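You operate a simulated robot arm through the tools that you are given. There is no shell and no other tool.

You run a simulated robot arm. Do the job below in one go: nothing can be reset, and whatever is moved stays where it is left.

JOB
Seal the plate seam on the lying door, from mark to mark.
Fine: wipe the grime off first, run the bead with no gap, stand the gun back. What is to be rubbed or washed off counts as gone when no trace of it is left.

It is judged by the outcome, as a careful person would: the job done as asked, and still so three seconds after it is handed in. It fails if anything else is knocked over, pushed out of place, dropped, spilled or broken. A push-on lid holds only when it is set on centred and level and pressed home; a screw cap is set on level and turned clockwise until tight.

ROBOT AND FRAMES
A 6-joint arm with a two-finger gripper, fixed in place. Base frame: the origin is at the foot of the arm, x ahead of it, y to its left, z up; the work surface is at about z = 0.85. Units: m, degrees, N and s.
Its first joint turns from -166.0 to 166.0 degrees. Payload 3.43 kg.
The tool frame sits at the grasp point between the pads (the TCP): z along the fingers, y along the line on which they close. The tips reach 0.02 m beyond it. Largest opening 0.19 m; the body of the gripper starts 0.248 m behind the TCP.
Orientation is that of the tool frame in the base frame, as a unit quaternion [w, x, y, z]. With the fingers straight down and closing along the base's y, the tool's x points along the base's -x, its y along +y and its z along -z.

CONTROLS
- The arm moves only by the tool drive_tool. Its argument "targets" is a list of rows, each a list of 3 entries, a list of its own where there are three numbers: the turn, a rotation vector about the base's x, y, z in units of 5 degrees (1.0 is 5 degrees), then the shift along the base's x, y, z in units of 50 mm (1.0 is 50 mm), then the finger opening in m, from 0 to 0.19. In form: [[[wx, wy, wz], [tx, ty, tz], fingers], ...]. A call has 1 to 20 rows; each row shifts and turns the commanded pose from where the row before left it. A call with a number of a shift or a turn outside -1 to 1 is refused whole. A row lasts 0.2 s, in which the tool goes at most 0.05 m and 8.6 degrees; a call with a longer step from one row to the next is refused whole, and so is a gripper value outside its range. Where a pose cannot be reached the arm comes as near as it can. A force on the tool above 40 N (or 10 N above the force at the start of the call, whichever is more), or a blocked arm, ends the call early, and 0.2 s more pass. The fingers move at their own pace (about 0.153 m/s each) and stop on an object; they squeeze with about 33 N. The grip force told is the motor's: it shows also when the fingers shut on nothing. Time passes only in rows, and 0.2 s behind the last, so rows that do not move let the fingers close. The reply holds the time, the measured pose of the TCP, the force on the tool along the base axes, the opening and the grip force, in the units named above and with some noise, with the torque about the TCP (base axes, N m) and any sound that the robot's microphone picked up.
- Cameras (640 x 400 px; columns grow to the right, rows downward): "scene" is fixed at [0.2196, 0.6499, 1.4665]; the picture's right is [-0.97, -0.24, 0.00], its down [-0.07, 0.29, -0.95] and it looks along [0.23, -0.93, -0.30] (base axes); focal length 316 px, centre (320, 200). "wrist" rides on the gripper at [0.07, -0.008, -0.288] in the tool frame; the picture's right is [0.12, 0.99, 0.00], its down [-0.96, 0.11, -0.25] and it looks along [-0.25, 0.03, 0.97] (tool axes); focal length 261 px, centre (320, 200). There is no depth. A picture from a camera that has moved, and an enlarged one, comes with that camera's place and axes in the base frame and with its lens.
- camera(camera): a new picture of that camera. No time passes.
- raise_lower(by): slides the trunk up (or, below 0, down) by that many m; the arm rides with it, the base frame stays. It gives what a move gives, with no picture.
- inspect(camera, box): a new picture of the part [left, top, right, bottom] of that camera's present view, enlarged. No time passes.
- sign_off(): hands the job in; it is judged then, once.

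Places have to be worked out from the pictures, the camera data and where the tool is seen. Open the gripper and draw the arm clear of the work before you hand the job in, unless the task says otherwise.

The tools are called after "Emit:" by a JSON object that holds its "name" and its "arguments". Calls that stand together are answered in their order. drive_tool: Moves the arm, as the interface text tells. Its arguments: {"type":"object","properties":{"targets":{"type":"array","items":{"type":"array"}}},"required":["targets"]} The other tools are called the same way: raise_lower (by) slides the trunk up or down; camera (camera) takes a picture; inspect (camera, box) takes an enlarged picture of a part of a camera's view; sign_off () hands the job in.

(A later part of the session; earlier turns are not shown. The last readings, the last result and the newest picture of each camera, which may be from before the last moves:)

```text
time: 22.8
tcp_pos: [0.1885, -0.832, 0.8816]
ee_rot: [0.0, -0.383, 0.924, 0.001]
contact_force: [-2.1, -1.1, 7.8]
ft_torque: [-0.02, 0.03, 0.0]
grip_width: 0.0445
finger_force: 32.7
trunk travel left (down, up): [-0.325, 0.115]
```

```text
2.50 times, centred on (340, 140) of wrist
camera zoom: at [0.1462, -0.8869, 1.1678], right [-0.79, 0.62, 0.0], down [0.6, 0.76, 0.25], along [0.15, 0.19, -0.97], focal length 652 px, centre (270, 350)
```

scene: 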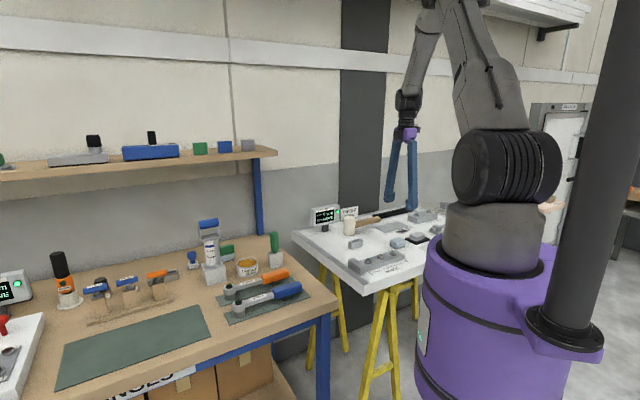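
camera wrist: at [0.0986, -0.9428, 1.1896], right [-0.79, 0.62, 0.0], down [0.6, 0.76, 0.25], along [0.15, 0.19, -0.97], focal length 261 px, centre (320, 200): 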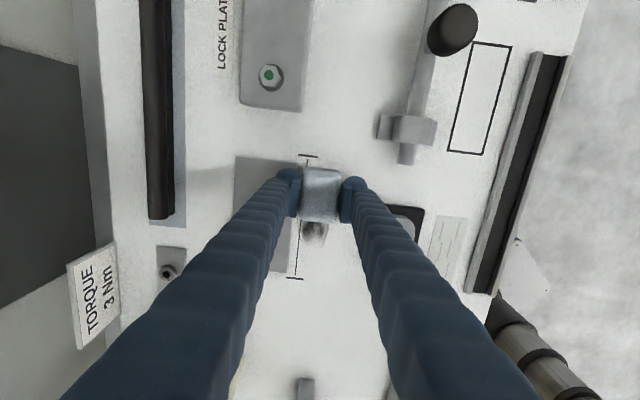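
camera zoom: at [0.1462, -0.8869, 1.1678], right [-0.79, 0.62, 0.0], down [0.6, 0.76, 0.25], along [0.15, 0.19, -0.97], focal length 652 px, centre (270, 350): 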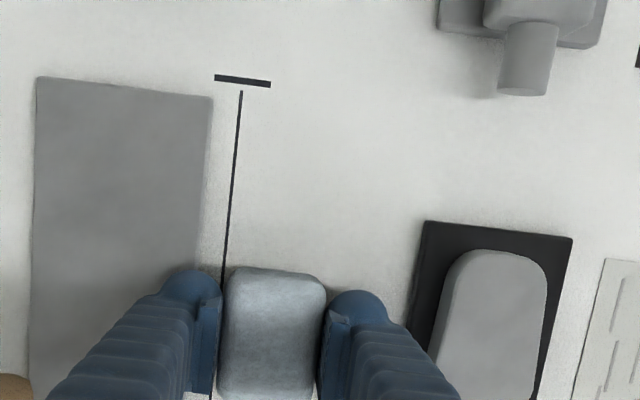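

The visible part is clean now. I do one more pass pair (nearer the plate, then outer side) and then lift to check.

Emit:
{"name": "drive_tool", "arguments": {"targets": [[[0, 0, 0], [0.17, -0.17, 0], 0.03], [[0, 0, 0], [0.1, 0.1, 0], 0.03], [[0, 0, 0], [-0.174, -0.174, 0], 0.03], [[0, 0, 0], [-0.174, -0.174, 0], 0.03], [[0, 0, 0], [-0.174, -0.174, 0], 0.03], [[0, 0, 0], [-0.174, -0.174, 0], 0.03], [[0, 0, 0], [-0.174, -0.174, 0], 0.03], [[0, 0, 0], [-0.174, -0.174, 0], 0.03], [[0, 0, 0], [-0.2, 0.2, 0], 0.03], [[0, 0, 0], [0.174, 0.174, 0], 0.03], [[0, 0, 0], [0.174, 0.174, 0], 0.03], [[0, 0, 0], [0.174, 0.174, 0], 0.03], [[0, 0, 0], [0.174, 0.174, 0], 0.03], [[0, 0, 0], [0.174, 0.174, 0], 0.03], [[0, 0, 0], [0.174, 0.174, 0], 0.03], [[0, 0, 0], [0, 0, 0], 0.03], [[0, 0, 0], [0, 0, 0.9], 0.03], [[0, 0, 0], [0, 0, 0.9], 0.03], [[0, 0, 0], [0.6, 0.6, 0], 0.03], [[0, 0, 0], [0, 0, 0], 0.03]]}}

Emit:
{"name": "inspect", "arguments": {"camera": "wrist", "box": [240, 40, 400, 200]}}

Emit:
{"name": "inspect", "arguments": {"camera": "scene", "box": [370, 210, 450, 260]}}

Emit:
{"name": "camera", "arguments": {"camera": "scene"}}

```text
time: 27.0
tcp_pos: [0.22, -0.794, 0.9719]
ee_rot: [0.0, -0.383, 0.924, 0.0]
contact_force: [-0.4, -0.3, 0.3]
ft_torque: [-0.03, -0.01, -0.01]
grip_width: 0.044
finger_force: 32.9
trunk travel left (down, up): [-0.325, 0.115]
```

```text
2.50 times, centred on (320, 120) of wrist
camera zoom: at [0.1782, -0.848, 1.2595], right [-0.79, 0.62, 0.0], down [0.6, 0.76, 0.25], along [0.15, 0.19, -0.97], focal length 652 px, centre (320, 400)
```

zoom: 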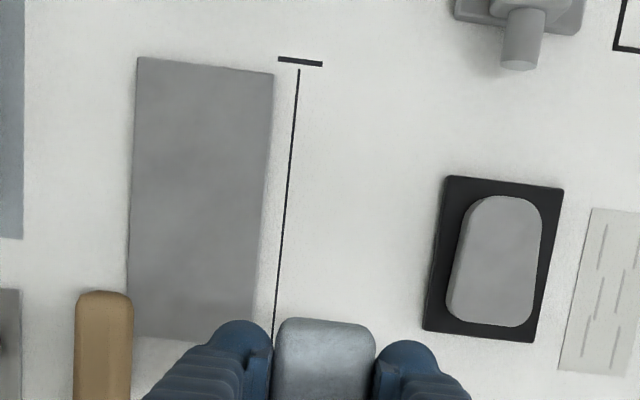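

```text
8.00 times, centred on (410, 235) of scene
camera zoom: at [0.2196, 0.6499, 1.4665], right [-0.97, -0.24, 0.0], down [-0.07, 0.29, -0.95], along [0.23, -0.93, -0.3], focal length 2532 px, centre (-400, -80)
```

zoom: 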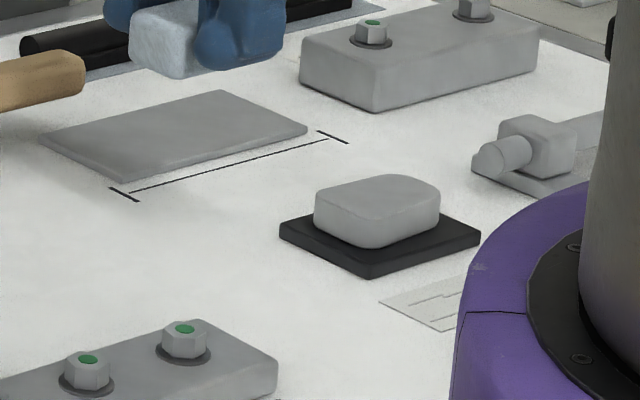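

```text
taken
```

scene: 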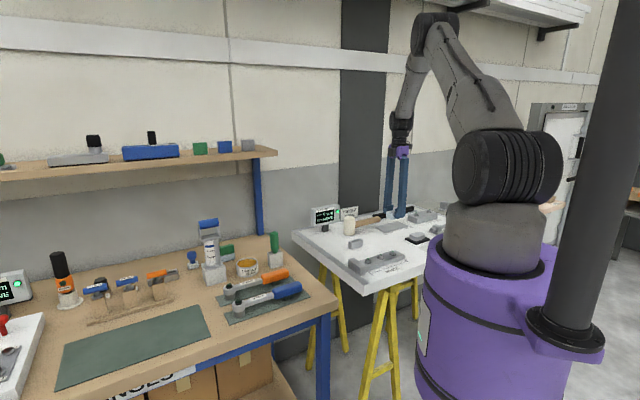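

It looks clean; I zoom hard to check for any trace left.

Emit:
{"name": "inspect", "arguments": {"camera": "wrist", "box": [295, 55, 355, 115]}}

Emit:
{"name": "inspect", "arguments": {"camera": "wrist", "box": [295, 100, 355, 160]}}

Emit:
{"name": "inspect", "arguments": {"camera": "scene", "box": [380, 220, 420, 245]}}

```text
6.67 times, centred on (325, 85) of wrist
camera zoom: at [0.1782, -0.848, 1.2595], right [-0.79, 0.62, 0.0], down [0.6, 0.76, 0.25], along [0.15, 0.19, -0.97], focal length 1738 px, centre (287, 967)
```

zoom: 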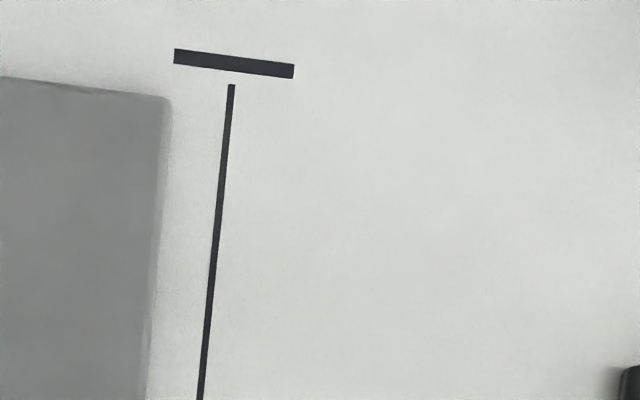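

```text
6.67 times, centred on (325, 130) of wrist
camera zoom: at [0.1782, -0.848, 1.2595], right [-0.79, 0.62, 0.0], down [0.6, 0.76, 0.25], along [0.15, 0.19, -0.97], focal length 1738 px, centre (287, 667)
```

zoom: 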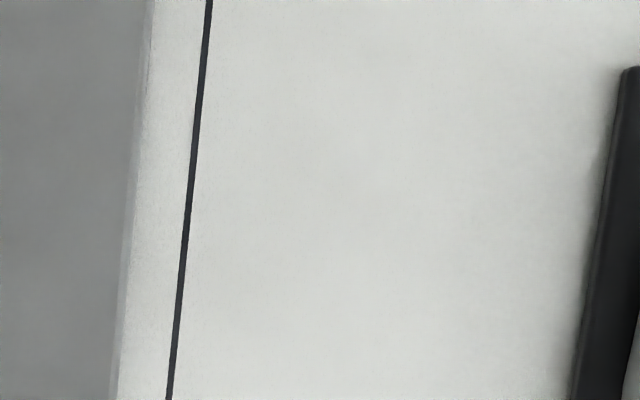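

```text
16.00 times, centred on (400, 232) of scene
camera zoom: at [0.2196, 0.6499, 1.4665], right [-0.97, -0.24, 0.0], down [-0.07, 0.29, -0.95], along [0.23, -0.93, -0.3], focal length 5065 px, centre (-960, -320)
```

zoom: 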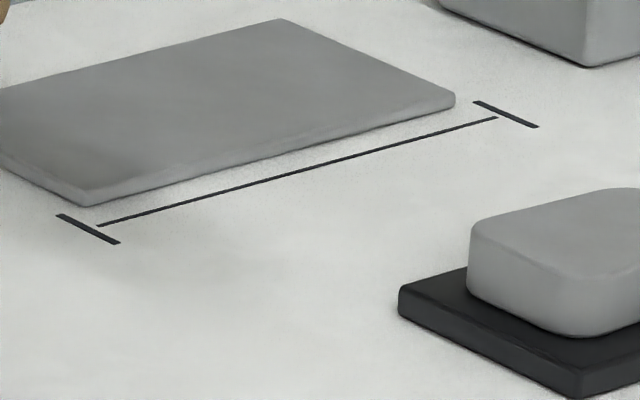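

No visible trace remains, but for certainty I give the area another set of full strokes.

Emit:
{"name": "drive_tool", "arguments": {"targets": [[[0, 0, 0], [-0.512, -0.829, 0], 0.03], [[0, 0, 0], [0, 0, -0.9], 0.03], [[0, 0, 0], [0, 0, -0.75], 0.03], [[0, 0, 0], [0, 0, -0.15], 0.03], [[0, 0, 0], [-0.182, -0.182, 0], 0.03], [[0, 0, 0], [-0.182, -0.182, 0], 0.03], [[0, 0, 0], [-0.182, -0.182, 0], 0.03], [[0, 0, 0], [-0.182, -0.182, 0], 0.03], [[0, 0, 0], [-0.182, -0.182, 0], 0.03], [[0, 0, 0], [-0.182, -0.182, 0], 0.03], [[0, 0, 0], [-0.182, -0.182, 0], 0.03], [[0, 0, 0], [-0.14, 0.14, 0], 0.03], [[0, 0, 0], [0.182, 0.182, 0], 0.03], [[0, 0, 0], [0.182, 0.182, 0], 0.03], [[0, 0, 0], [0.182, 0.182, 0], 0.03], [[0, 0, 0], [0.182, 0.182, 0], 0.03], [[0, 0, 0], [0.182, 0.182, 0], 0.03], [[0, 0, 0], [0.182, 0.182, 0], 0.03], [[0, 0, 0], [0.182, 0.182, 0], 0.03], [[0, 0, 0], [0, 0, 0], 0.03]]}}

Emit:
{"name": "inspect", "arguments": {"camera": "wrist", "box": [260, 60, 420, 220]}}

```text
time: 31.2
tcp_pos: [0.19, -0.8299, 0.8818]
ee_rot: [0.0, -0.382, 0.924, 0.0]
contact_force: [-0.2, 0.5, -0.3]
ft_torque: [-0.01, -0.02, 0.01]
grip_width: 0.0447
finger_force: 32.8
trunk travel left (down, up): [-0.325, 0.115]
```

```text
2.50 times, centred on (340, 140) of wrist
camera zoom: at [0.1467, -0.8844, 1.1679], right [-0.79, 0.62, 0.0], down [0.6, 0.76, 0.25], along [0.15, 0.19, -0.97], focal length 652 px, centre (270, 350)
```

zoom: 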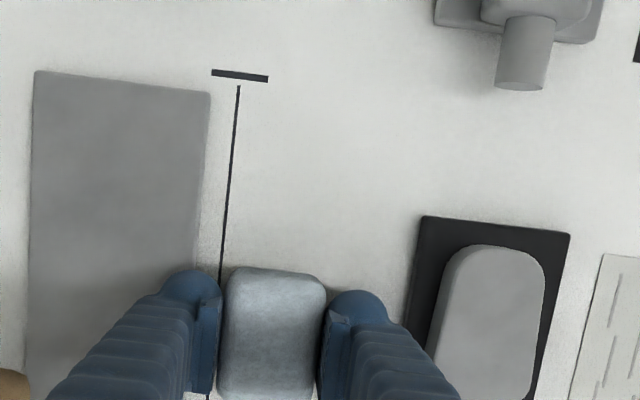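

Contact has gone light; I press 1.5 mm more and repeat near the plate side.

Emit:
{"name": "drive_tool", "arguments": {"targets": [[[0, 0, 0], [0, 0, -0.03], 0.03], [[0, 0, 0], [0.1, -0.1, 0], 0.03], [[0, 0, 0], [0.112, -0.112, 0], 0.03], [[0, 0, 0], [-0.182, -0.182, 0], 0.03], [[0, 0, 0], [-0.182, -0.182, 0], 0.03], [[0, 0, 0], [-0.182, -0.182, 0], 0.03], [[0, 0, 0], [-0.182, -0.182, 0], 0.03], [[0, 0, 0], [-0.182, -0.182, 0], 0.03], [[0, 0, 0], [-0.182, -0.182, 0], 0.03], [[0, 0, 0], [-0.182, -0.182, 0], 0.03], [[0, 0, 0], [-0.1, 0.1, 0], 0.03], [[0, 0, 0], [0.182, 0.182, 0], 0.03], [[0, 0, 0], [0.182, 0.182, 0], 0.03], [[0, 0, 0], [0.182, 0.182, 0], 0.03], [[0, 0, 0], [0.182, 0.182, 0], 0.03], [[0, 0, 0], [0.182, 0.182, 0], 0.03], [[0, 0, 0], [0.182, 0.182, 0], 0.03], [[0, 0, 0], [0.182, 0.182, 0], 0.03], [[0, 0, 0], [0, 0, 0], 0.03]]}}

Emit:
{"name": "inspect", "arguments": {"camera": "wrist", "box": [260, 60, 420, 220]}}

```text
time: 35.2
tcp_pos: [0.1947, -0.8347, 0.8796]
ee_rot: [0.001, -0.383, 0.924, 0.0]
contact_force: [-1.6, -0.2, 11.2]
ft_torque: [-0.06, -0.02, -0.04]
grip_width: 0.0445
finger_force: 32.8
trunk travel left (down, up): [-0.325, 0.115]
```

```text
2.50 times, centred on (340, 140) of wrist
camera zoom: at [0.1509, -0.8899, 1.1671], right [-0.79, 0.62, 0.0], down [0.6, 0.76, 0.25], along [0.15, 0.2, -0.97], focal length 652 px, centre (270, 350)
```

zoom: 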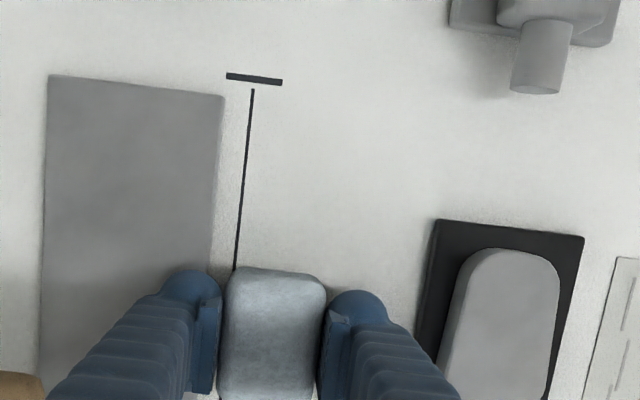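

Clean. I lift the pad and take it back to where it lay, lowering until just above the door.

Emit:
{"name": "drive_tool", "arguments": {"targets": [[[0, 0, 0], [0, 0, 0.9], 0.03], [[0, 0, 0], [0, 0, 0.9], 0.03], [[0, 0, 0], [0, 0.772, 0], 0.03], [[0, 0, 0], [0, 0.772, 0], 0.03], [[0, 0, 0], [0, 0.772, 0], 0.03], [[0, 0, 0], [0, 0.772, 0], 0.03], [[0, 0, 0], [0, 0, -0.9], 0.03], [[0, 0, 0], [0, 0, -0.7], 0.03], [[0, 0, 0], [0, 0, -0.12], 0.03], [[0, 0, 0], [0, 0, 0], 0.03]]}}

Emit:
{"name": "inspect", "arguments": {"camera": "scene", "box": [370, 190, 450, 260]}}

Emit:
{"name": "inspect", "arguments": {"camera": "wrist", "box": [240, 0, 400, 100]}}

```text
time: 37.4
tcp_pos: [0.1956, -0.6811, 0.8832]
ee_rot: [0.0, -0.384, 0.923, 0.0]
contact_force: [-0.4, 0.2, -1.0]
ft_torque: [0.01, -0.01, 0.0]
grip_width: 0.0443
finger_force: 33.1
trunk travel left (down, up): [-0.325, 0.115]
```

```text
5.71 times, centred on (410, 225) of scene
camera zoom: at [0.2196, 0.6499, 1.4665], right [-0.97, -0.24, 0.0], down [-0.07, 0.29, -0.95], along [0.23, -0.93, -0.3], focal length 1809 px, centre (-194, 57)
```

zoom: 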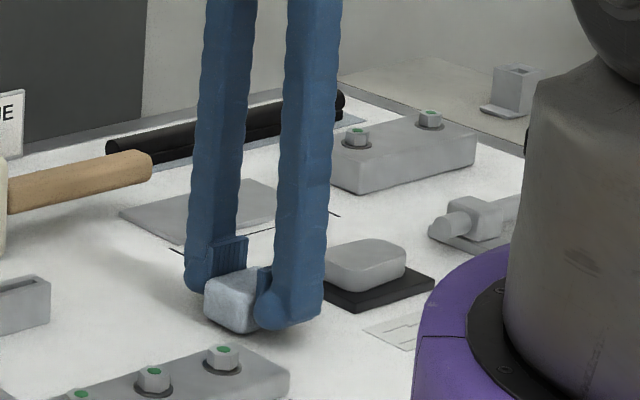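

```text
4.00 times, centred on (320, 50) of wrist
camera zoom: at [0.1523, -0.7364, 1.1698], right [-0.79, 0.62, 0.0], down [0.6, 0.76, 0.25], along [0.15, 0.2, -0.97], focal length 1043 px, centre (320, 800)
```

zoom: 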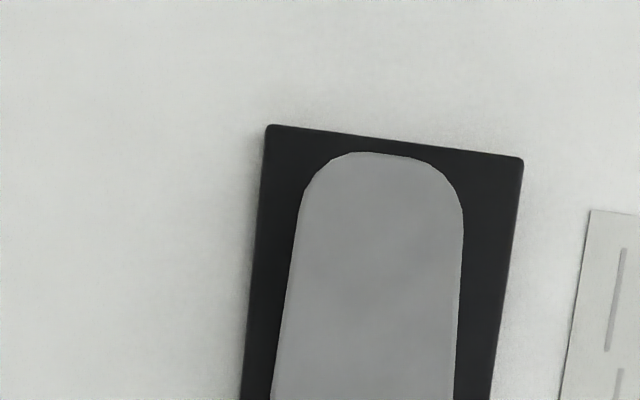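

The pad is about 1–2 mm above its place; I set it down, open the fingers slowly and rise.

Emit:
{"name": "drive_tool", "arguments": {"targets": [[[0, 0, 0], [0, 0, -0.03], 0.03], [[0, 0, 0], [0, 0, 0], 0.03]]}}

```text
time: 38.0
tcp_pos: [0.1944, -0.6808, 0.8822]
ee_rot: [0.0, -0.383, 0.924, 0.001]
contact_force: [-0.2, -0.4, 0.1]
ft_torque: [0.02, -0.01, -0.01]
grip_width: 0.0443
finger_force: 32.7
trunk travel left (down, up): [-0.325, 0.115]
```

Emit:
{"name": "drive_tool", "arguments": {"targets": [[[0, 0, 0], [0, 0, -0.02], 0.03], [[0, 0, 0], [0, 0, 0], 0.03]]}}

```text
time: 38.6
tcp_pos: [0.1956, -0.6808, 0.8811]
ee_rot: [0.0, -0.383, 0.924, 0.0]
contact_force: [0.7, 0.6, 0.2]
ft_torque: [-0.02, -0.04, 0.0]
grip_width: 0.0445
finger_force: 33.3
trunk travel left (down, up): [-0.325, 0.115]
```

Almost touching; one more small step down, then release.

Emit:
{"name": "drive_tool", "arguments": {"targets": [[[0, 0, 0], [0, 0, -0.02], 0.03], [[0, 0, 0], [0, 0, 0], 0.03], [[0, 0, 0], [0, 0, 0], 0.05], [[0, 0, 0], [0, 0, 0], 0.07], [[0, 0, 0], [0, 0, 0], 0.1], [[0, 0, 0], [0, 0, 0], 0.1], [[0, 0, 0], [0, 0, 0.5], 0.1], [[0, 0, 0], [0, 0, 0.9], 0.1], [[0, 0, 0], [0, 0, 0.9], 0.1], [[0, 0, 0], [0, 0, 0.9], 0.1], [[0, 0, 0], [0, 0, 0.9], 0.1]]}}

Emit:
{"name": "camera", "arguments": {"camera": "wrist"}}

Emit:
{"name": "inspect", "arguments": {"camera": "scene", "box": [370, 190, 450, 260]}}

Emit:
{"name": "inspect", "arguments": {"camera": "wrist", "box": [190, 10, 350, 110]}}

Emit:
{"name": "inspect", "arguments": {"camera": "wrist", "box": [190, 70, 350, 170]}}

```text
time: 41.0
tcp_pos: [0.194, -0.6804, 1.0846]
ee_rot: [0.001, -0.383, 0.924, 0.0]
contact_force: [-0.3, 0.1, 0.4]
ft_torque: [-0.01, -0.03, 0.02]
grip_width: 0.1
finger_force: 0.0
trunk travel left (down, up): [-0.325, 0.115]
```

```text
taken
camera wrist: at [0.1509, -0.7353, 1.3718], right [-0.79, 0.62, 0.0], down [0.6, 0.76, 0.25], along [0.15, 0.2, -0.97], focal length 261 px, centre (320, 200)
```

wrist: 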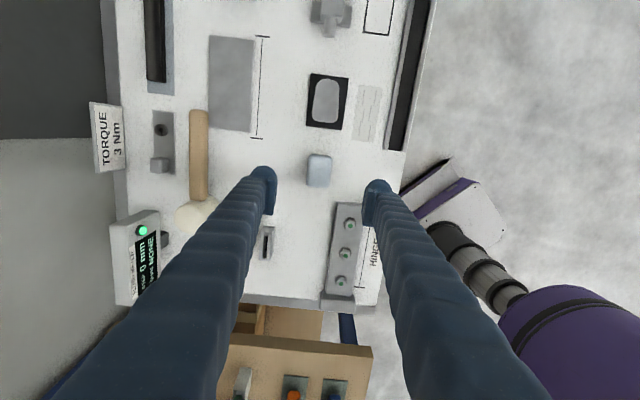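

```text
5.71 times, centred on (410, 225) of scene
camera zoom: at [0.2196, 0.6499, 1.4665], right [-0.97, -0.24, 0.0], down [-0.07, 0.29, -0.95], along [0.23, -0.93, -0.3], focal length 1809 px, centre (-194, 57)
```

zoom: 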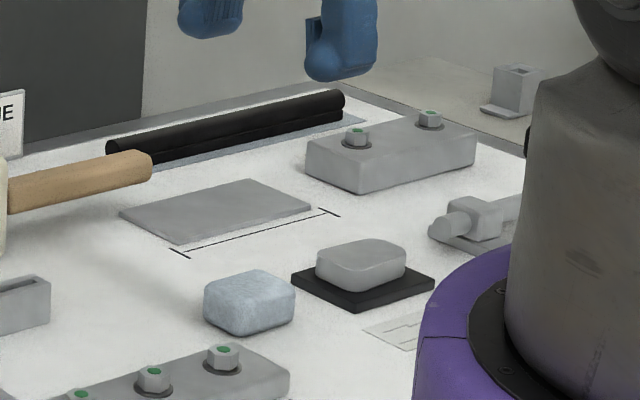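

```text
4.00 times, centred on (270, 60) of wrist
camera zoom: at [0.1509, -0.7353, 1.3718], right [-0.79, 0.62, 0.0], down [0.6, 0.76, 0.25], along [0.15, 0.2, -0.97], focal length 1043 px, centre (520, 760)
```

zoom: 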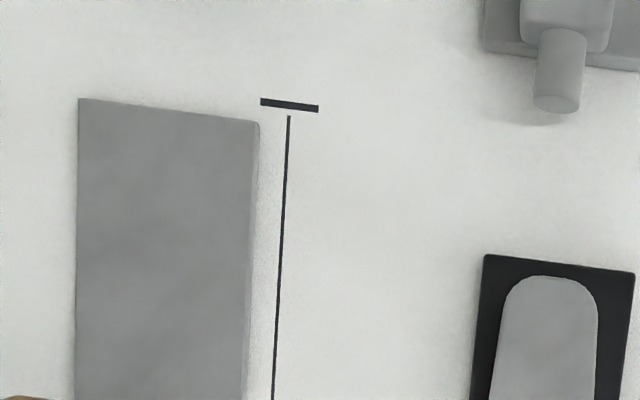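

```text
4.00 times, centred on (270, 120) of wrist
camera zoom: at [0.1509, -0.7353, 1.3718], right [-0.79, 0.62, 0.0], down [0.6, 0.76, 0.25], along [0.15, 0.2, -0.97], focal length 1043 px, centre (520, 520)
```

zoom: 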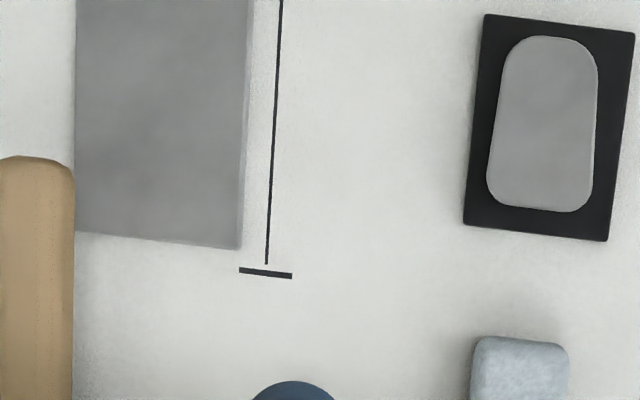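

The seam area is clean and the pad is back. Now I raise, and travel over to the gun with the same +45° yaw (matching its bar handle), staying high.

Emit:
{"name": "drive_tool", "arguments": {"targets": [[[0, 0, 0], [0, 0, 0.9], 0.1], [[0, 0, 0], [0, 0, 0.9], 0.1], [[0, 0, 0], [0, 0, 0.9], 0.1], [[0, 0, 0], [0.757, 0.5, 0.1], 0.1], [[0, 0, 0], [0.757, 0.5, 0.1], 0.1], [[0, 0, 0], [0.757, 0.5, 0.1], 0.1], [[0, 0, 0], [0.757, 0.5, 0.1], 0.1], [[0, 0, 0], [0.757, 0.5, 0.1], 0.1], [[0, 0, 0], [0.757, 0.5, 0.1], 0.1], [[0, 0, 0], [0.757, 0.5, 0], 0.1], [[0, 0, 0], [0.757, 0.5, 0], 0.1], [[0, 0, 0], [0.757, 0.5, 0], 0.1], [[0, 0, 0], [0.757, 0.5, 0], 0.1], [[0, 0, 0], [0.757, 0.5, 0], 0.1], [[0, 0, 0], [0.757, 0.5, 0], 0.1], [[0, 0, 0], [0.757, 0.5, 0], 0.1], [[0, 0, 0], [0.757, 0.5, 0], 0.1], [[0, 0, 0], [0.757, 0.5, 0], 0.1], [[0, 0, 0], [0.757, 0.5, 0], 0.1], [[0, 0, 0], [0, 0, 0], 0.1]]}}

Emit:
{"name": "camera", "arguments": {"camera": "wrist"}}

Emit:
{"name": "camera", "arguments": {"camera": "scene"}}

```text
time: 45.2
tcp_pos: [0.799, -0.2804, 1.2477]
ee_rot: [0.0, -0.383, 0.924, 0.001]
contact_force: [0.3, 0.5, 0.4]
ft_torque: [-0.03, -0.06, 0.02]
grip_width: 0.0998
finger_force: 0.0
trunk travel left (down, up): [-0.325, 0.115]
```

```text
taken
camera wrist: at [0.7569, -0.3343, 1.5353], right [-0.79, 0.62, 0.0], down [0.6, 0.76, 0.25], along [0.15, 0.19, -0.97], focal length 261 px, centre (320, 200)
```

wrist: 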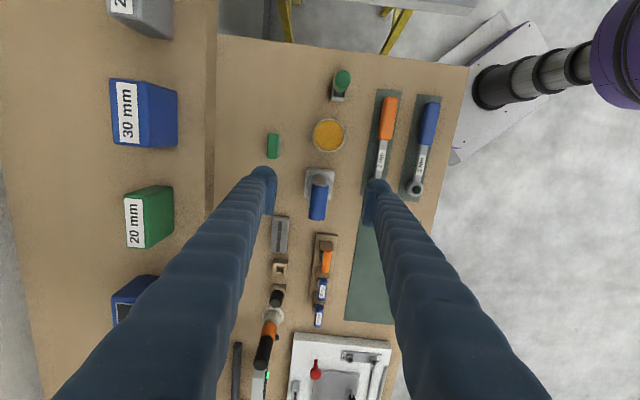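

```text
taken
```

scene: 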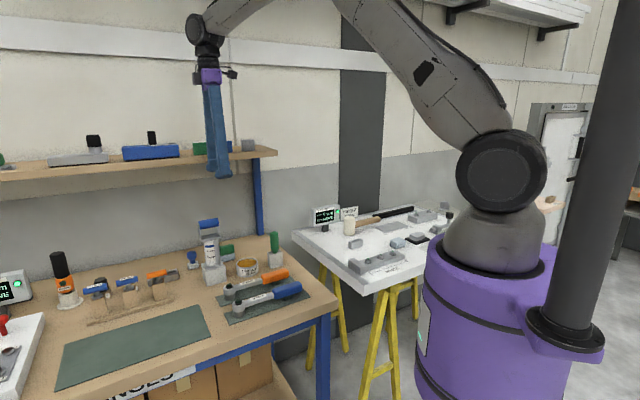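

The shelf edge is about 12 cm behind the gun axis, so the gripper body clears it by ~2 cm. I zoom on the gun handle to get its precise position.

Emit:
{"name": "inspect", "arguments": {"camera": "wrist", "box": [280, 155, 360, 235]}}

Emit:
{"name": "inspect", "arguments": {"camera": "scene", "box": [185, 210, 235, 290]}}

Emit:
{"name": "inspect", "arguments": {"camera": "wrist", "box": [100, 100, 340, 250]}}

```text
5.00 times, centred on (320, 195) of wrist
camera zoom: at [0.7569, -0.3343, 1.5353], right [-0.79, 0.62, 0.0], down [0.6, 0.76, 0.25], along [0.15, 0.19, -0.97], focal length 1303 px, centre (320, 225)
```

zoom: 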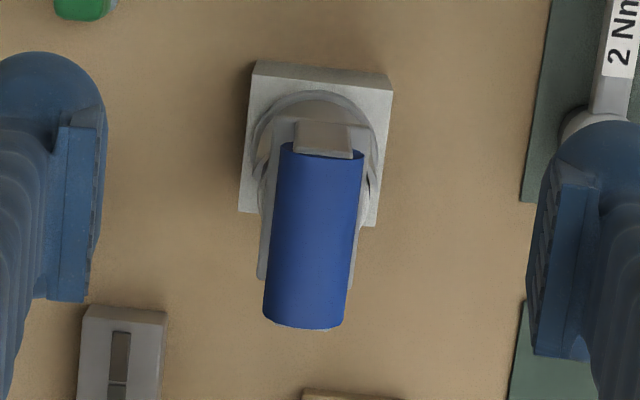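

```text
5.00 times, centred on (210, 250) of scene
camera zoom: at [0.2196, 0.6499, 1.4665], right [-0.97, -0.24, 0.0], down [-0.07, 0.29, -0.95], along [0.23, -0.93, -0.3], focal length 1583 px, centre (870, -50)
```

zoom: 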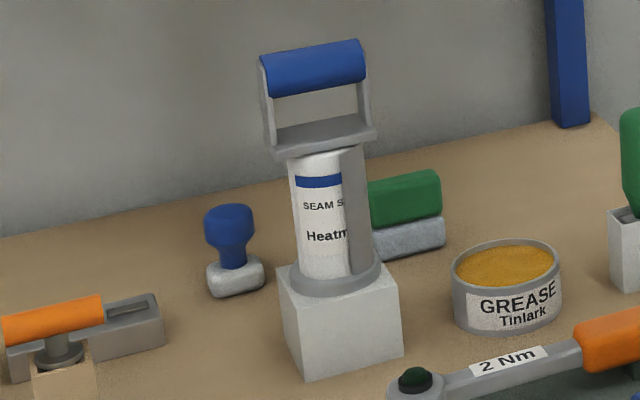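

```text
2.67 times, centred on (220, 175) of wrist
camera zoom: at [0.7569, -0.3343, 1.5353], right [-0.79, 0.62, 0.0], down [0.6, 0.76, 0.25], along [0.15, 0.19, -0.97], focal length 695 px, centre (587, 267)
```

zoom: 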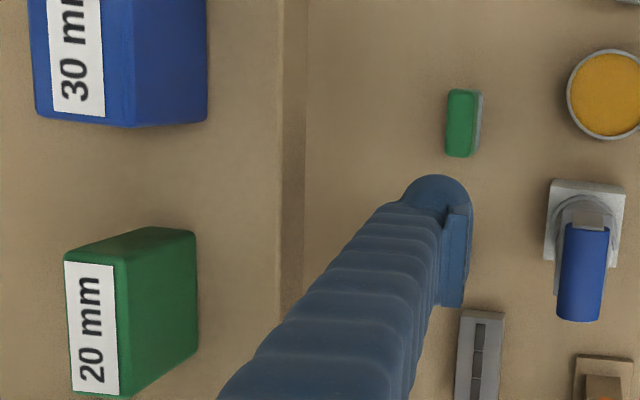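

Gun axis estimate ≈ (0.838, -0.237), bar axis z ≈ 1.045, length ~0.07 along 45°. I centre above it and come down to just above the bar for a check.

Emit:
{"name": "drive_tool", "arguments": {"targets": [[[0, 0, 0], [0.375, 0.42, 0], 0.1], [[0, 0, 0], [0.375, 0.42, 0], 0.1], [[0, 0, 0], [0, 0, -0.9], 0.1], [[0, 0, 0], [0, 0, -0.9], 0.1], [[0, 0, 0], [0, 0, -0.9], 0.1], [[0, 0, 0], [0, 0, 0], 0.1]]}}

Emit:
{"name": "camera", "arguments": {"camera": "wrist"}}

Emit:
{"name": "inspect", "arguments": {"camera": "scene", "box": [146, 190, 274, 270]}}

Emit:
{"name": "camera", "arguments": {"camera": "scene"}}

```text
time: 46.6
tcp_pos: [0.8368, -0.2399, 1.1125]
ee_rot: [0.001, -0.383, 0.924, 0.0]
contact_force: [0.2, 0.1, -0.3]
ft_torque: [0.07, -0.01, 0.01]
grip_width: 0.1
finger_force: 0.0
trunk travel left (down, up): [-0.325, 0.115]
```

```text
taken
camera wrist: at [0.7948, -0.2957, 1.3994], right [-0.79, 0.62, 0.0], down [0.6, 0.76, 0.25], along [0.15, 0.19, -0.97], focal length 261 px, centre (320, 200)
```

wrist: 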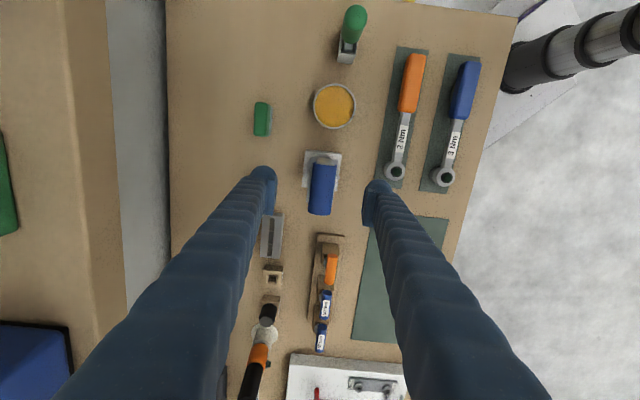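

```text
5.00 times, centred on (210, 230) of scene
camera zoom: at [0.2196, 0.6499, 1.4665], right [-0.97, -0.24, 0.0], down [-0.07, 0.29, -0.95], along [0.23, -0.93, -0.3], focal length 1583 px, centre (870, 50)
```

zoom: 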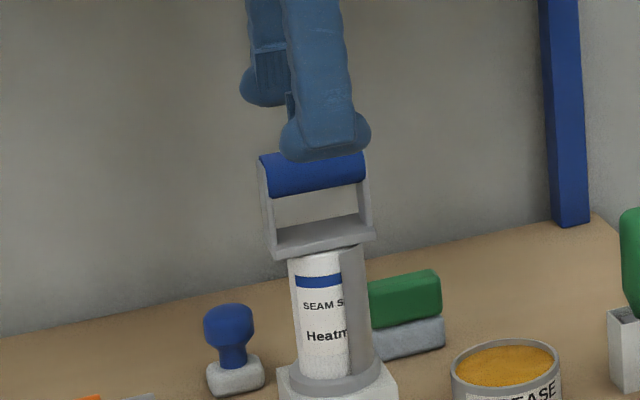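

```text
taken
```

scene: 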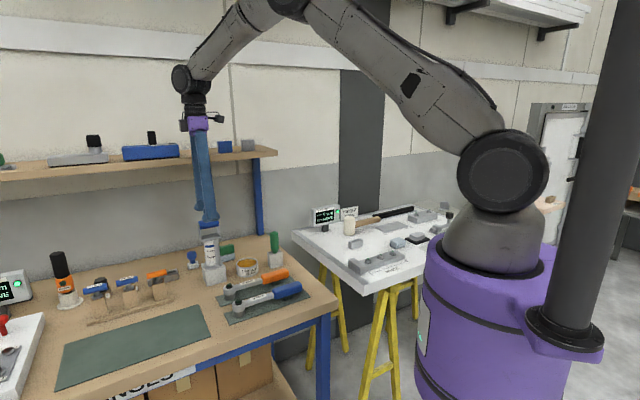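

Fingers straddle the bar in the cross direction. I need a more careful check along the bar's length, so I zoom more in both views.

Emit:
{"name": "inspect", "arguments": {"camera": "scene", "box": [178, 195, 242, 235]}}

Emit:
{"name": "inspect", "arguments": {"camera": "wrist", "box": [256, 145, 384, 225]}}

```text
10.00 times, centred on (210, 215) of scene
camera zoom: at [0.2196, 0.6499, 1.4665], right [-0.97, -0.24, 0.0], down [-0.07, 0.29, -0.95], along [0.23, -0.93, -0.3], focal length 3165 px, centre (1420, 50)
```

zoom: 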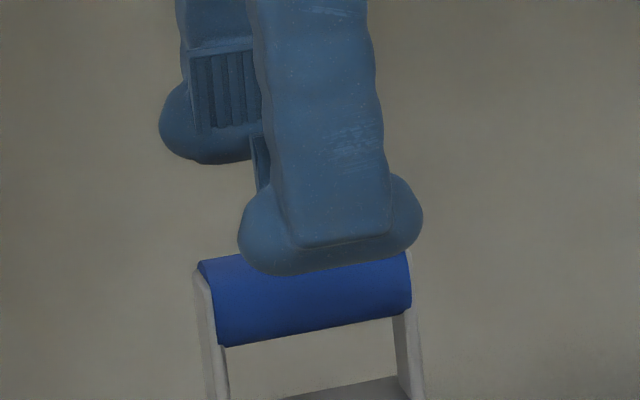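

```text
5.00 times, centred on (320, 185) of wrist
camera zoom: at [0.7948, -0.2957, 1.3994], right [-0.79, 0.62, 0.0], down [0.6, 0.76, 0.25], along [0.15, 0.19, -0.97], focal length 1303 px, centre (320, 275)
```

zoom: 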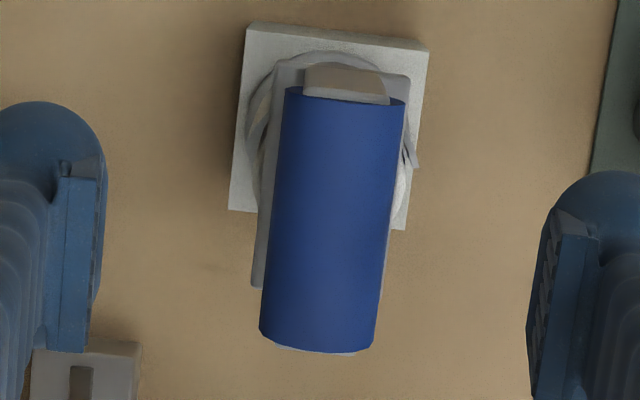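

Both views agree the bar centre is ~3 mm off in +s and +n from the TCP. I correct by +4.5 mm in y, lower to the bar axis (z ≈ 1.045) and check before closing.

Emit:
{"name": "drive_tool", "arguments": {"targets": [[[0, 0, 0], [0.01, 0.09, 0], 0.1], [[0, 0, 0], [0, 0, -0.7], 0.1], [[0, 0, 0], [0, 0, -0.6], 0.1], [[0, 0, 0], [0, 0, 0], 0.1]]}}

Emit:
{"name": "inspect", "arguments": {"camera": "scene", "box": [178, 205, 242, 245]}}

Emit:
{"name": "inspect", "arguments": {"camera": "wrist", "box": [256, 145, 384, 225]}}

```text
time: 47.6
tcp_pos: [0.8365, -0.2349, 1.0481]
ee_rot: [0.0, -0.383, 0.924, 0.0]
contact_force: [-0.5, 0.3, -0.1]
ft_torque: [-0.03, 0.01, 0.0]
grip_width: 0.1
finger_force: 0.2
trunk travel left (down, up): [-0.325, 0.115]
```

```text
10.00 times, centred on (210, 225) of scene
camera zoom: at [0.2196, 0.6499, 1.4665], right [-0.97, -0.24, 0.0], down [-0.07, 0.29, -0.95], along [0.23, -0.93, -0.3], focal length 3165 px, centre (1420, -50)
```

zoom: 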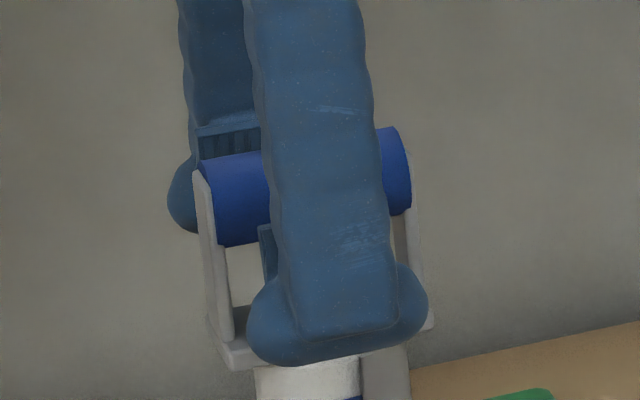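

```text
5.00 times, centred on (320, 185) of wrist
camera zoom: at [0.7962, -0.2899, 1.3354], right [-0.79, 0.62, 0.0], down [0.6, 0.76, 0.25], along [0.15, 0.19, -0.97], focal length 1303 px, centre (320, 275)
```

zoom: 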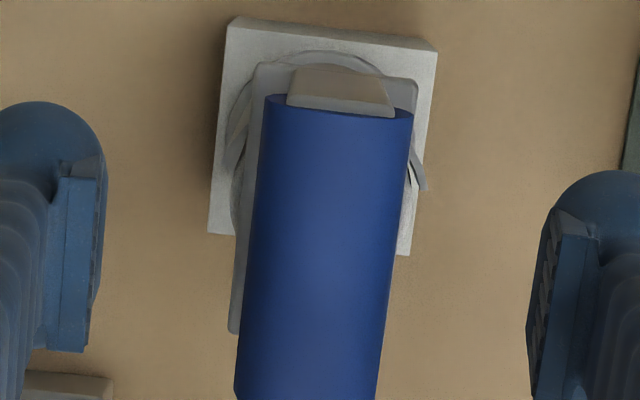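

Fingers straddle the bar well and posts are narrower than the bar. I close the gripper.

Emit:
{"name": "drive_tool", "arguments": {"targets": [[[0, 0, 0], [0, 0, 0], 0.06], [[0, 0, 0], [0, 0, 0], 0.02], [[0, 0, 0], [0, 0, 0], 0.02], [[0, 0, 0], [0, 0, 0], 0.02]]}}

Emit:
{"name": "inspect", "arguments": {"camera": "scene", "box": [146, 205, 274, 285]}}

Emit:
{"name": "inspect", "arguments": {"camera": "wrist", "box": [256, 145, 384, 225]}}

```text
time: 48.6
tcp_pos: [0.8388, -0.2357, 1.0488]
ee_rot: [0.0, -0.382, 0.924, 0.0]
contact_force: [-0.2, 0.9, 0.2]
ft_torque: [0.08, 0.02, -0.5]
grip_width: 0.0213
finger_force: 32.2
trunk travel left (down, up): [-0.325, 0.115]
```

```text
5.00 times, centred on (210, 245) of scene
camera zoom: at [0.2196, 0.6499, 1.4665], right [-0.97, -0.24, 0.0], down [-0.07, 0.29, -0.95], along [0.23, -0.93, -0.3], focal length 1583 px, centre (870, -25)
```

zoom: 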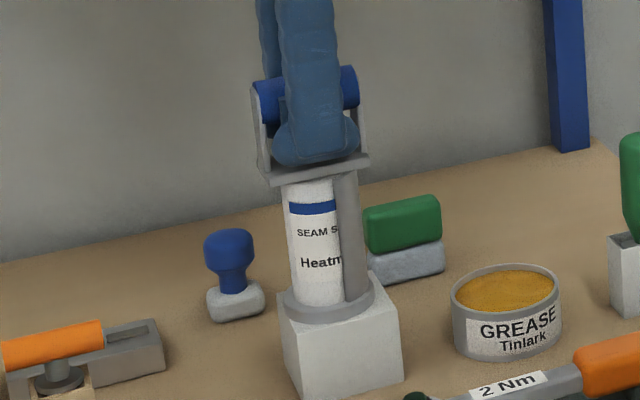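

```text
5.00 times, centred on (320, 185) of wrist
camera zoom: at [0.7961, -0.2901, 1.3354], right [-0.79, 0.62, 0.0], down [0.6, 0.76, 0.25], along [0.15, 0.19, -0.97], focal length 1303 px, centre (320, 275)
```

zoom: 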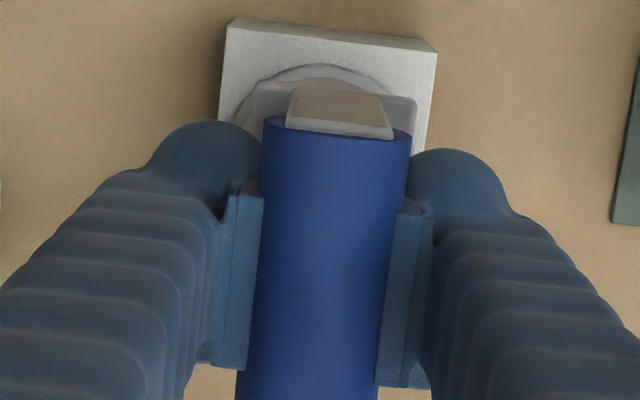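

Gripped (opening 0.021, 32 N). I lift slowly straight up and watch the forces and the gun's attitude.

Emit:
{"name": "drive_tool", "arguments": {"targets": [[[0, 0, 0], [0, 0, 0.1], 0.01], [[0, 0, 0], [0, 0, 0.2], 0.01], [[0, 0, 0], [0, 0, 0.2], 0.01], [[0, 0, 0], [0, 0, 0.2], 0.01], [[0, 0, 0], [0, 0, 0], 0.01]]}}

Emit:
{"name": "inspect", "arguments": {"camera": "scene", "box": [146, 190, 274, 270]}}

Emit:
{"name": "inspect", "arguments": {"camera": "wrist", "box": [256, 145, 384, 225]}}

```text
time: 49.8
tcp_pos: [0.8399, -0.2346, 1.0833]
ee_rot: [-0.001, -0.383, 0.924, 0.0]
contact_force: [0.1, 0.1, -6.3]
ft_torque: [-0.05, 0.13, -0.51]
grip_width: 0.0171
finger_force: 30.0
trunk travel left (down, up): [-0.325, 0.115]
```

```text
5.00 times, centred on (210, 230) of scene
camera zoom: at [0.2196, 0.6499, 1.4665], right [-0.97, -0.24, 0.0], down [-0.07, 0.29, -0.95], along [0.23, -0.93, -0.3], focal length 1583 px, centre (870, 50)
```

zoom: 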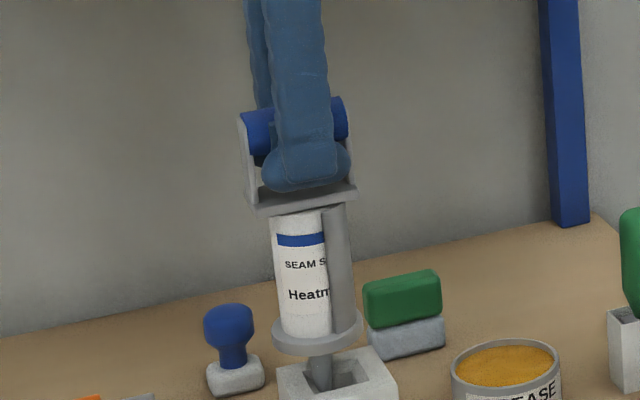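

```text
5.00 times, centred on (320, 185) of wrist
camera zoom: at [0.7983, -0.2892, 1.3704], right [-0.79, 0.62, 0.0], down [0.6, 0.76, 0.25], along [0.15, 0.19, -0.97], focal length 1303 px, centre (320, 275)
```

zoom: 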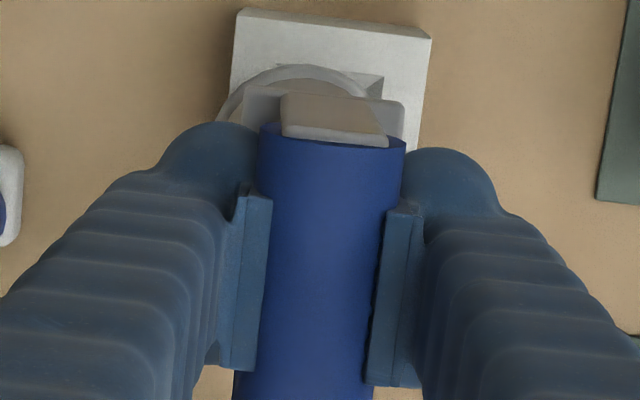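

The gun is up 35 mm, but the opening shrank to 0.017, so I check the grip and the nozzle closely before going further.

Emit:
{"name": "inspect", "arguments": {"camera": "wrist", "box": [290, 160, 354, 200]}}

Emit:
{"name": "inspect", "arguments": {"camera": "scene", "box": [178, 200, 242, 240]}}

Emit:
{"name": "inspect", "arguments": {"camera": "scene", "box": [178, 245, 242, 285]}}

Emit:
{"name": "camera", "arguments": {"camera": "wrist"}}

```text
10.00 times, centred on (322, 180) of wrist
camera zoom: at [0.7983, -0.2892, 1.3704], right [-0.79, 0.62, 0.0], down [0.6, 0.76, 0.25], along [0.15, 0.19, -0.97], focal length 2606 px, centre (300, 400)
```

zoom: 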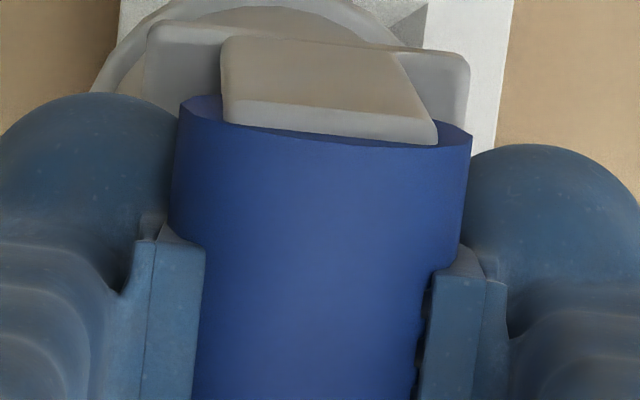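

```text
10.00 times, centred on (210, 220) of scene
camera zoom: at [0.2196, 0.6499, 1.4665], right [-0.97, -0.24, 0.0], down [-0.07, 0.29, -0.95], along [0.23, -0.93, -0.3], focal length 3165 px, centre (1420, 0)
```

zoom: 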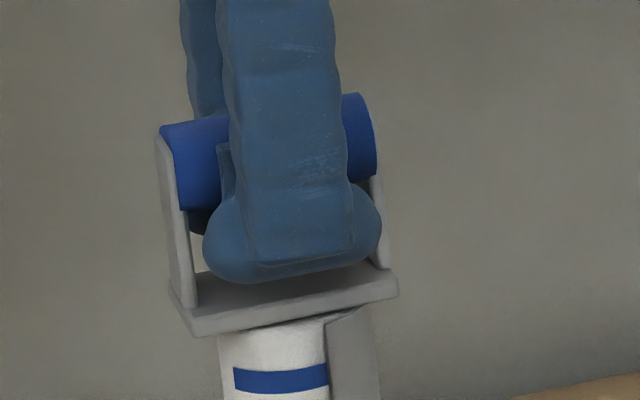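

```text
10.00 times, centred on (210, 265) of scene
camera zoom: at [0.2196, 0.6499, 1.4665], right [-0.97, -0.24, 0.0], down [-0.07, 0.29, -0.95], along [0.23, -0.93, -0.3], focal length 3165 px, centre (1420, -450)
```

zoom: 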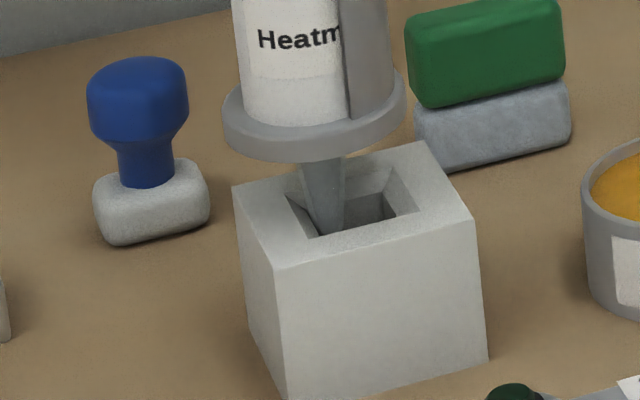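

```text
taken
camera wrist: at [0.7983, -0.2892, 1.3704], right [-0.79, 0.62, 0.0], down [0.6, 0.76, 0.25], along [0.15, 0.19, -0.97], focal length 261 px, centre (320, 200)
```

wrist: 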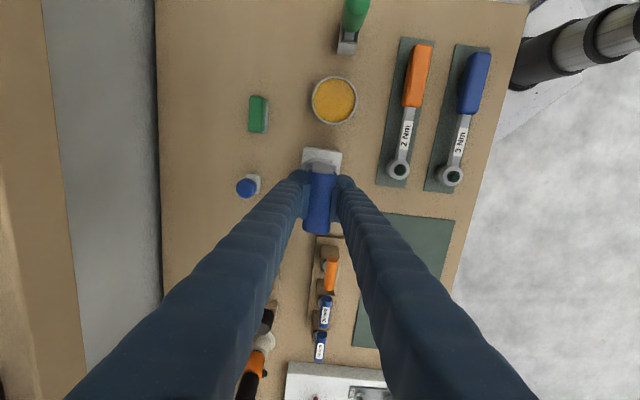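

The pads press somewhat into the blue sleeve and the gun seems slightly tilted. I hold still for a moment to see whether the grip is stable.

Emit:
{"name": "drive_tool", "arguments": {"targets": [[[0, 0, 0], [0, 0, 0], 0.01], [[0, 0, 0], [0, 0, 0], 0.01], [[0, 0, 0], [0, 0, 0], 0.01]]}}

Emit:
{"name": "inspect", "arguments": {"camera": "scene", "box": [146, 190, 274, 270]}}

Emit:
{"name": "inspect", "arguments": {"camera": "wrist", "box": [256, 145, 384, 225]}}

```text
time: 50.6
tcp_pos: [0.8402, -0.2337, 1.0838]
ee_rot: [-0.001, -0.382, 0.924, 0.0]
contact_force: [-0.5, 0.4, -5.0]
ft_torque: [-0.03, 0.14, -0.61]
grip_width: 0.0115
finger_force: 32.7
trunk travel left (down, up): [-0.325, 0.115]
```

```text
5.00 times, centred on (210, 230) of scene
camera zoom: at [0.2196, 0.6499, 1.4665], right [-0.97, -0.24, 0.0], down [-0.07, 0.29, -0.95], along [0.23, -0.93, -0.3], focal length 1583 px, centre (870, 50)
```

zoom: 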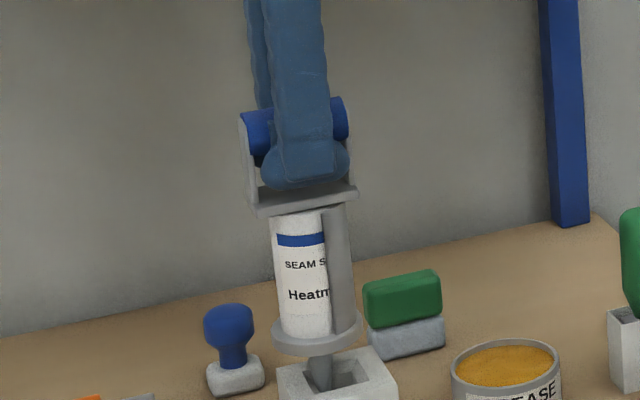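

```text
5.00 times, centred on (320, 185) of wrist
camera zoom: at [0.7981, -0.2892, 1.3706], right [-0.79, 0.62, 0.0], down [0.6, 0.76, 0.25], along [0.15, 0.19, -0.97], focal length 1303 px, centre (320, 275)
```

zoom: 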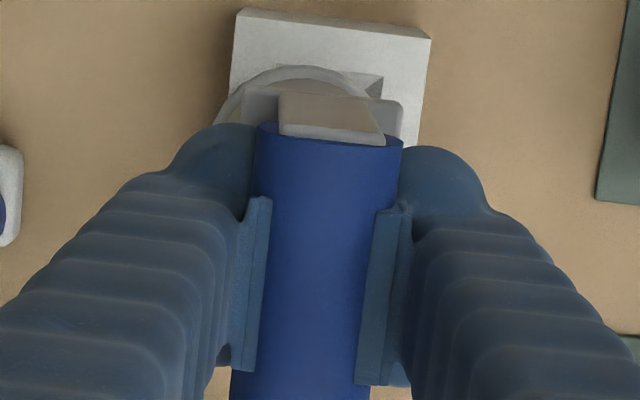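

The reported opening keeps creeping down (0.0115), as if the handle sleeve yields. I look closely at the nozzle and the stand hole for any dispensed material.

Emit:
{"name": "inspect", "arguments": {"camera": "scene", "box": [194, 252, 242, 282]}}

Emit:
{"name": "inspect", "arguments": {"camera": "wrist", "box": [296, 140, 344, 170]}}

Emit:
{"name": "inspect", "arguments": {"camera": "scene", "box": [186, 200, 234, 230]}}

Emit:
{"name": "inspect", "arguments": {"camera": "wrist", "box": [294, 190, 342, 220]}}

```text
13.33 times, centred on (218, 267) of scene
camera zoom: at [0.2196, 0.6499, 1.4665], right [-0.97, -0.24, 0.0], down [-0.07, 0.29, -0.95], along [0.23, -0.93, -0.3], focal length 4220 px, centre (1680, -693)
```

zoom: 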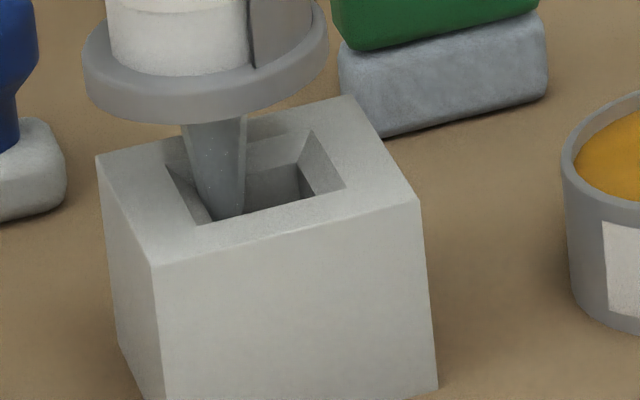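

```text
13.33 times, centred on (320, 155) of wrist
camera zoom: at [0.7981, -0.2892, 1.3706], right [-0.79, 0.62, 0.0], down [0.6, 0.76, 0.25], along [0.15, 0.19, -0.97], focal length 3475 px, centre (320, 800)
```

zoom: 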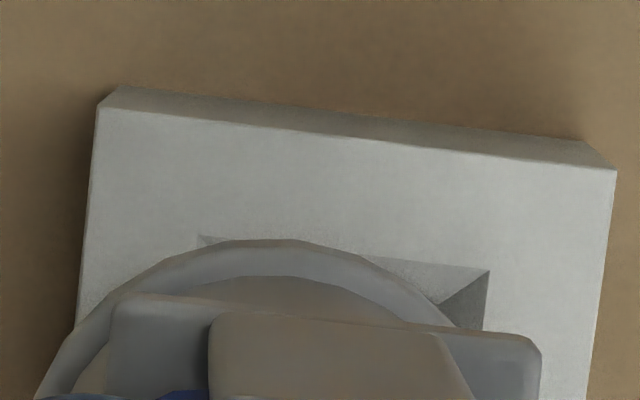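

```text
13.33 times, centred on (210, 215) of scene
camera zoom: at [0.2196, 0.6499, 1.4665], right [-0.97, -0.24, 0.0], down [-0.07, 0.29, -0.95], along [0.23, -0.93, -0.3], focal length 4220 px, centre (1787, 0)
```

zoom: 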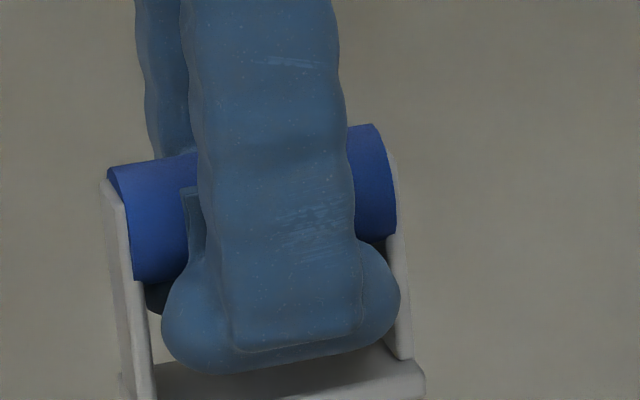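

```text
13.33 times, centred on (318, 205) of wrist
camera zoom: at [0.7981, -0.2892, 1.3706], right [-0.79, 0.62, 0.0], down [0.6, 0.76, 0.25], along [0.15, 0.19, -0.97], focal length 3475 px, centre (347, 133)
```

zoom: 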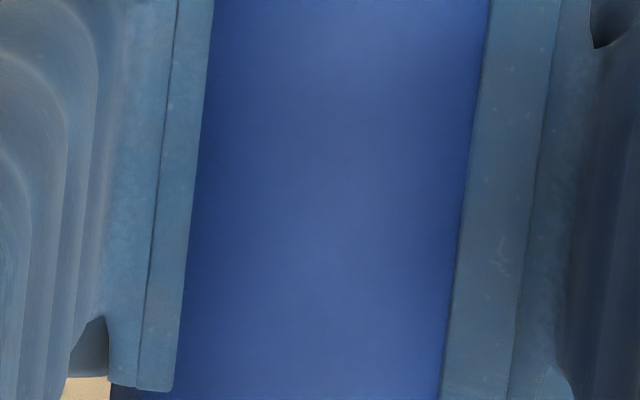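

No drips visible, and the gun hangs with its nozzle toward one side of the hole. I hold once more to see whether the opening settles.

Emit:
{"name": "drive_tool", "arguments": {"targets": [[[0, 0, 0], [0, 0, 0], 0.01], [[0, 0, 0], [0, 0, 0], 0.01], [[0, 0, 0], [0, 0, 0], 0.01], [[0, 0, 0], [0, 0, 0], 0.01]]}}

Emit:
{"name": "inspect", "arguments": {"camera": "wrist", "box": [256, 145, 384, 225]}}

Emit:
{"name": "inspect", "arguments": {"camera": "scene", "box": [178, 200, 242, 240]}}

```text
time: 51.6
tcp_pos: [0.8406, -0.2337, 1.0834]
ee_rot: [-0.001, -0.382, 0.924, 0.001]
contact_force: [0.5, 0.1, -6.1]
ft_torque: [-0.02, -0.09, 0.72]
grip_width: 0.0152
finger_force: 31.8
trunk travel left (down, up): [-0.325, 0.115]
```

```text
5.00 times, centred on (320, 185) of wrist
camera zoom: at [0.798, -0.2892, 1.3706], right [-0.79, 0.62, 0.0], down [0.6, 0.76, 0.25], along [0.15, 0.19, -0.97], focal length 1303 px, centre (320, 275)
```

zoom: 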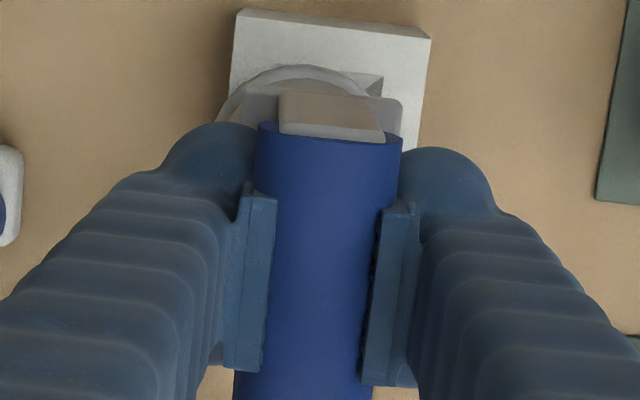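

```text
10.00 times, centred on (210, 220) of scene
camera zoom: at [0.2196, 0.6499, 1.4665], right [-0.97, -0.24, 0.0], down [-0.07, 0.29, -0.95], along [0.23, -0.93, -0.3], focal length 3165 px, centre (1420, 0)
```

zoom: 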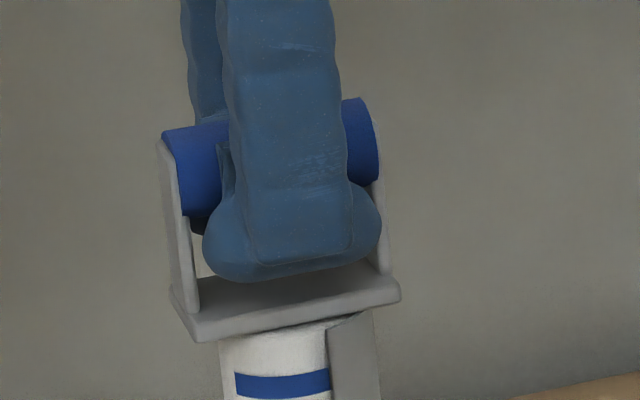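

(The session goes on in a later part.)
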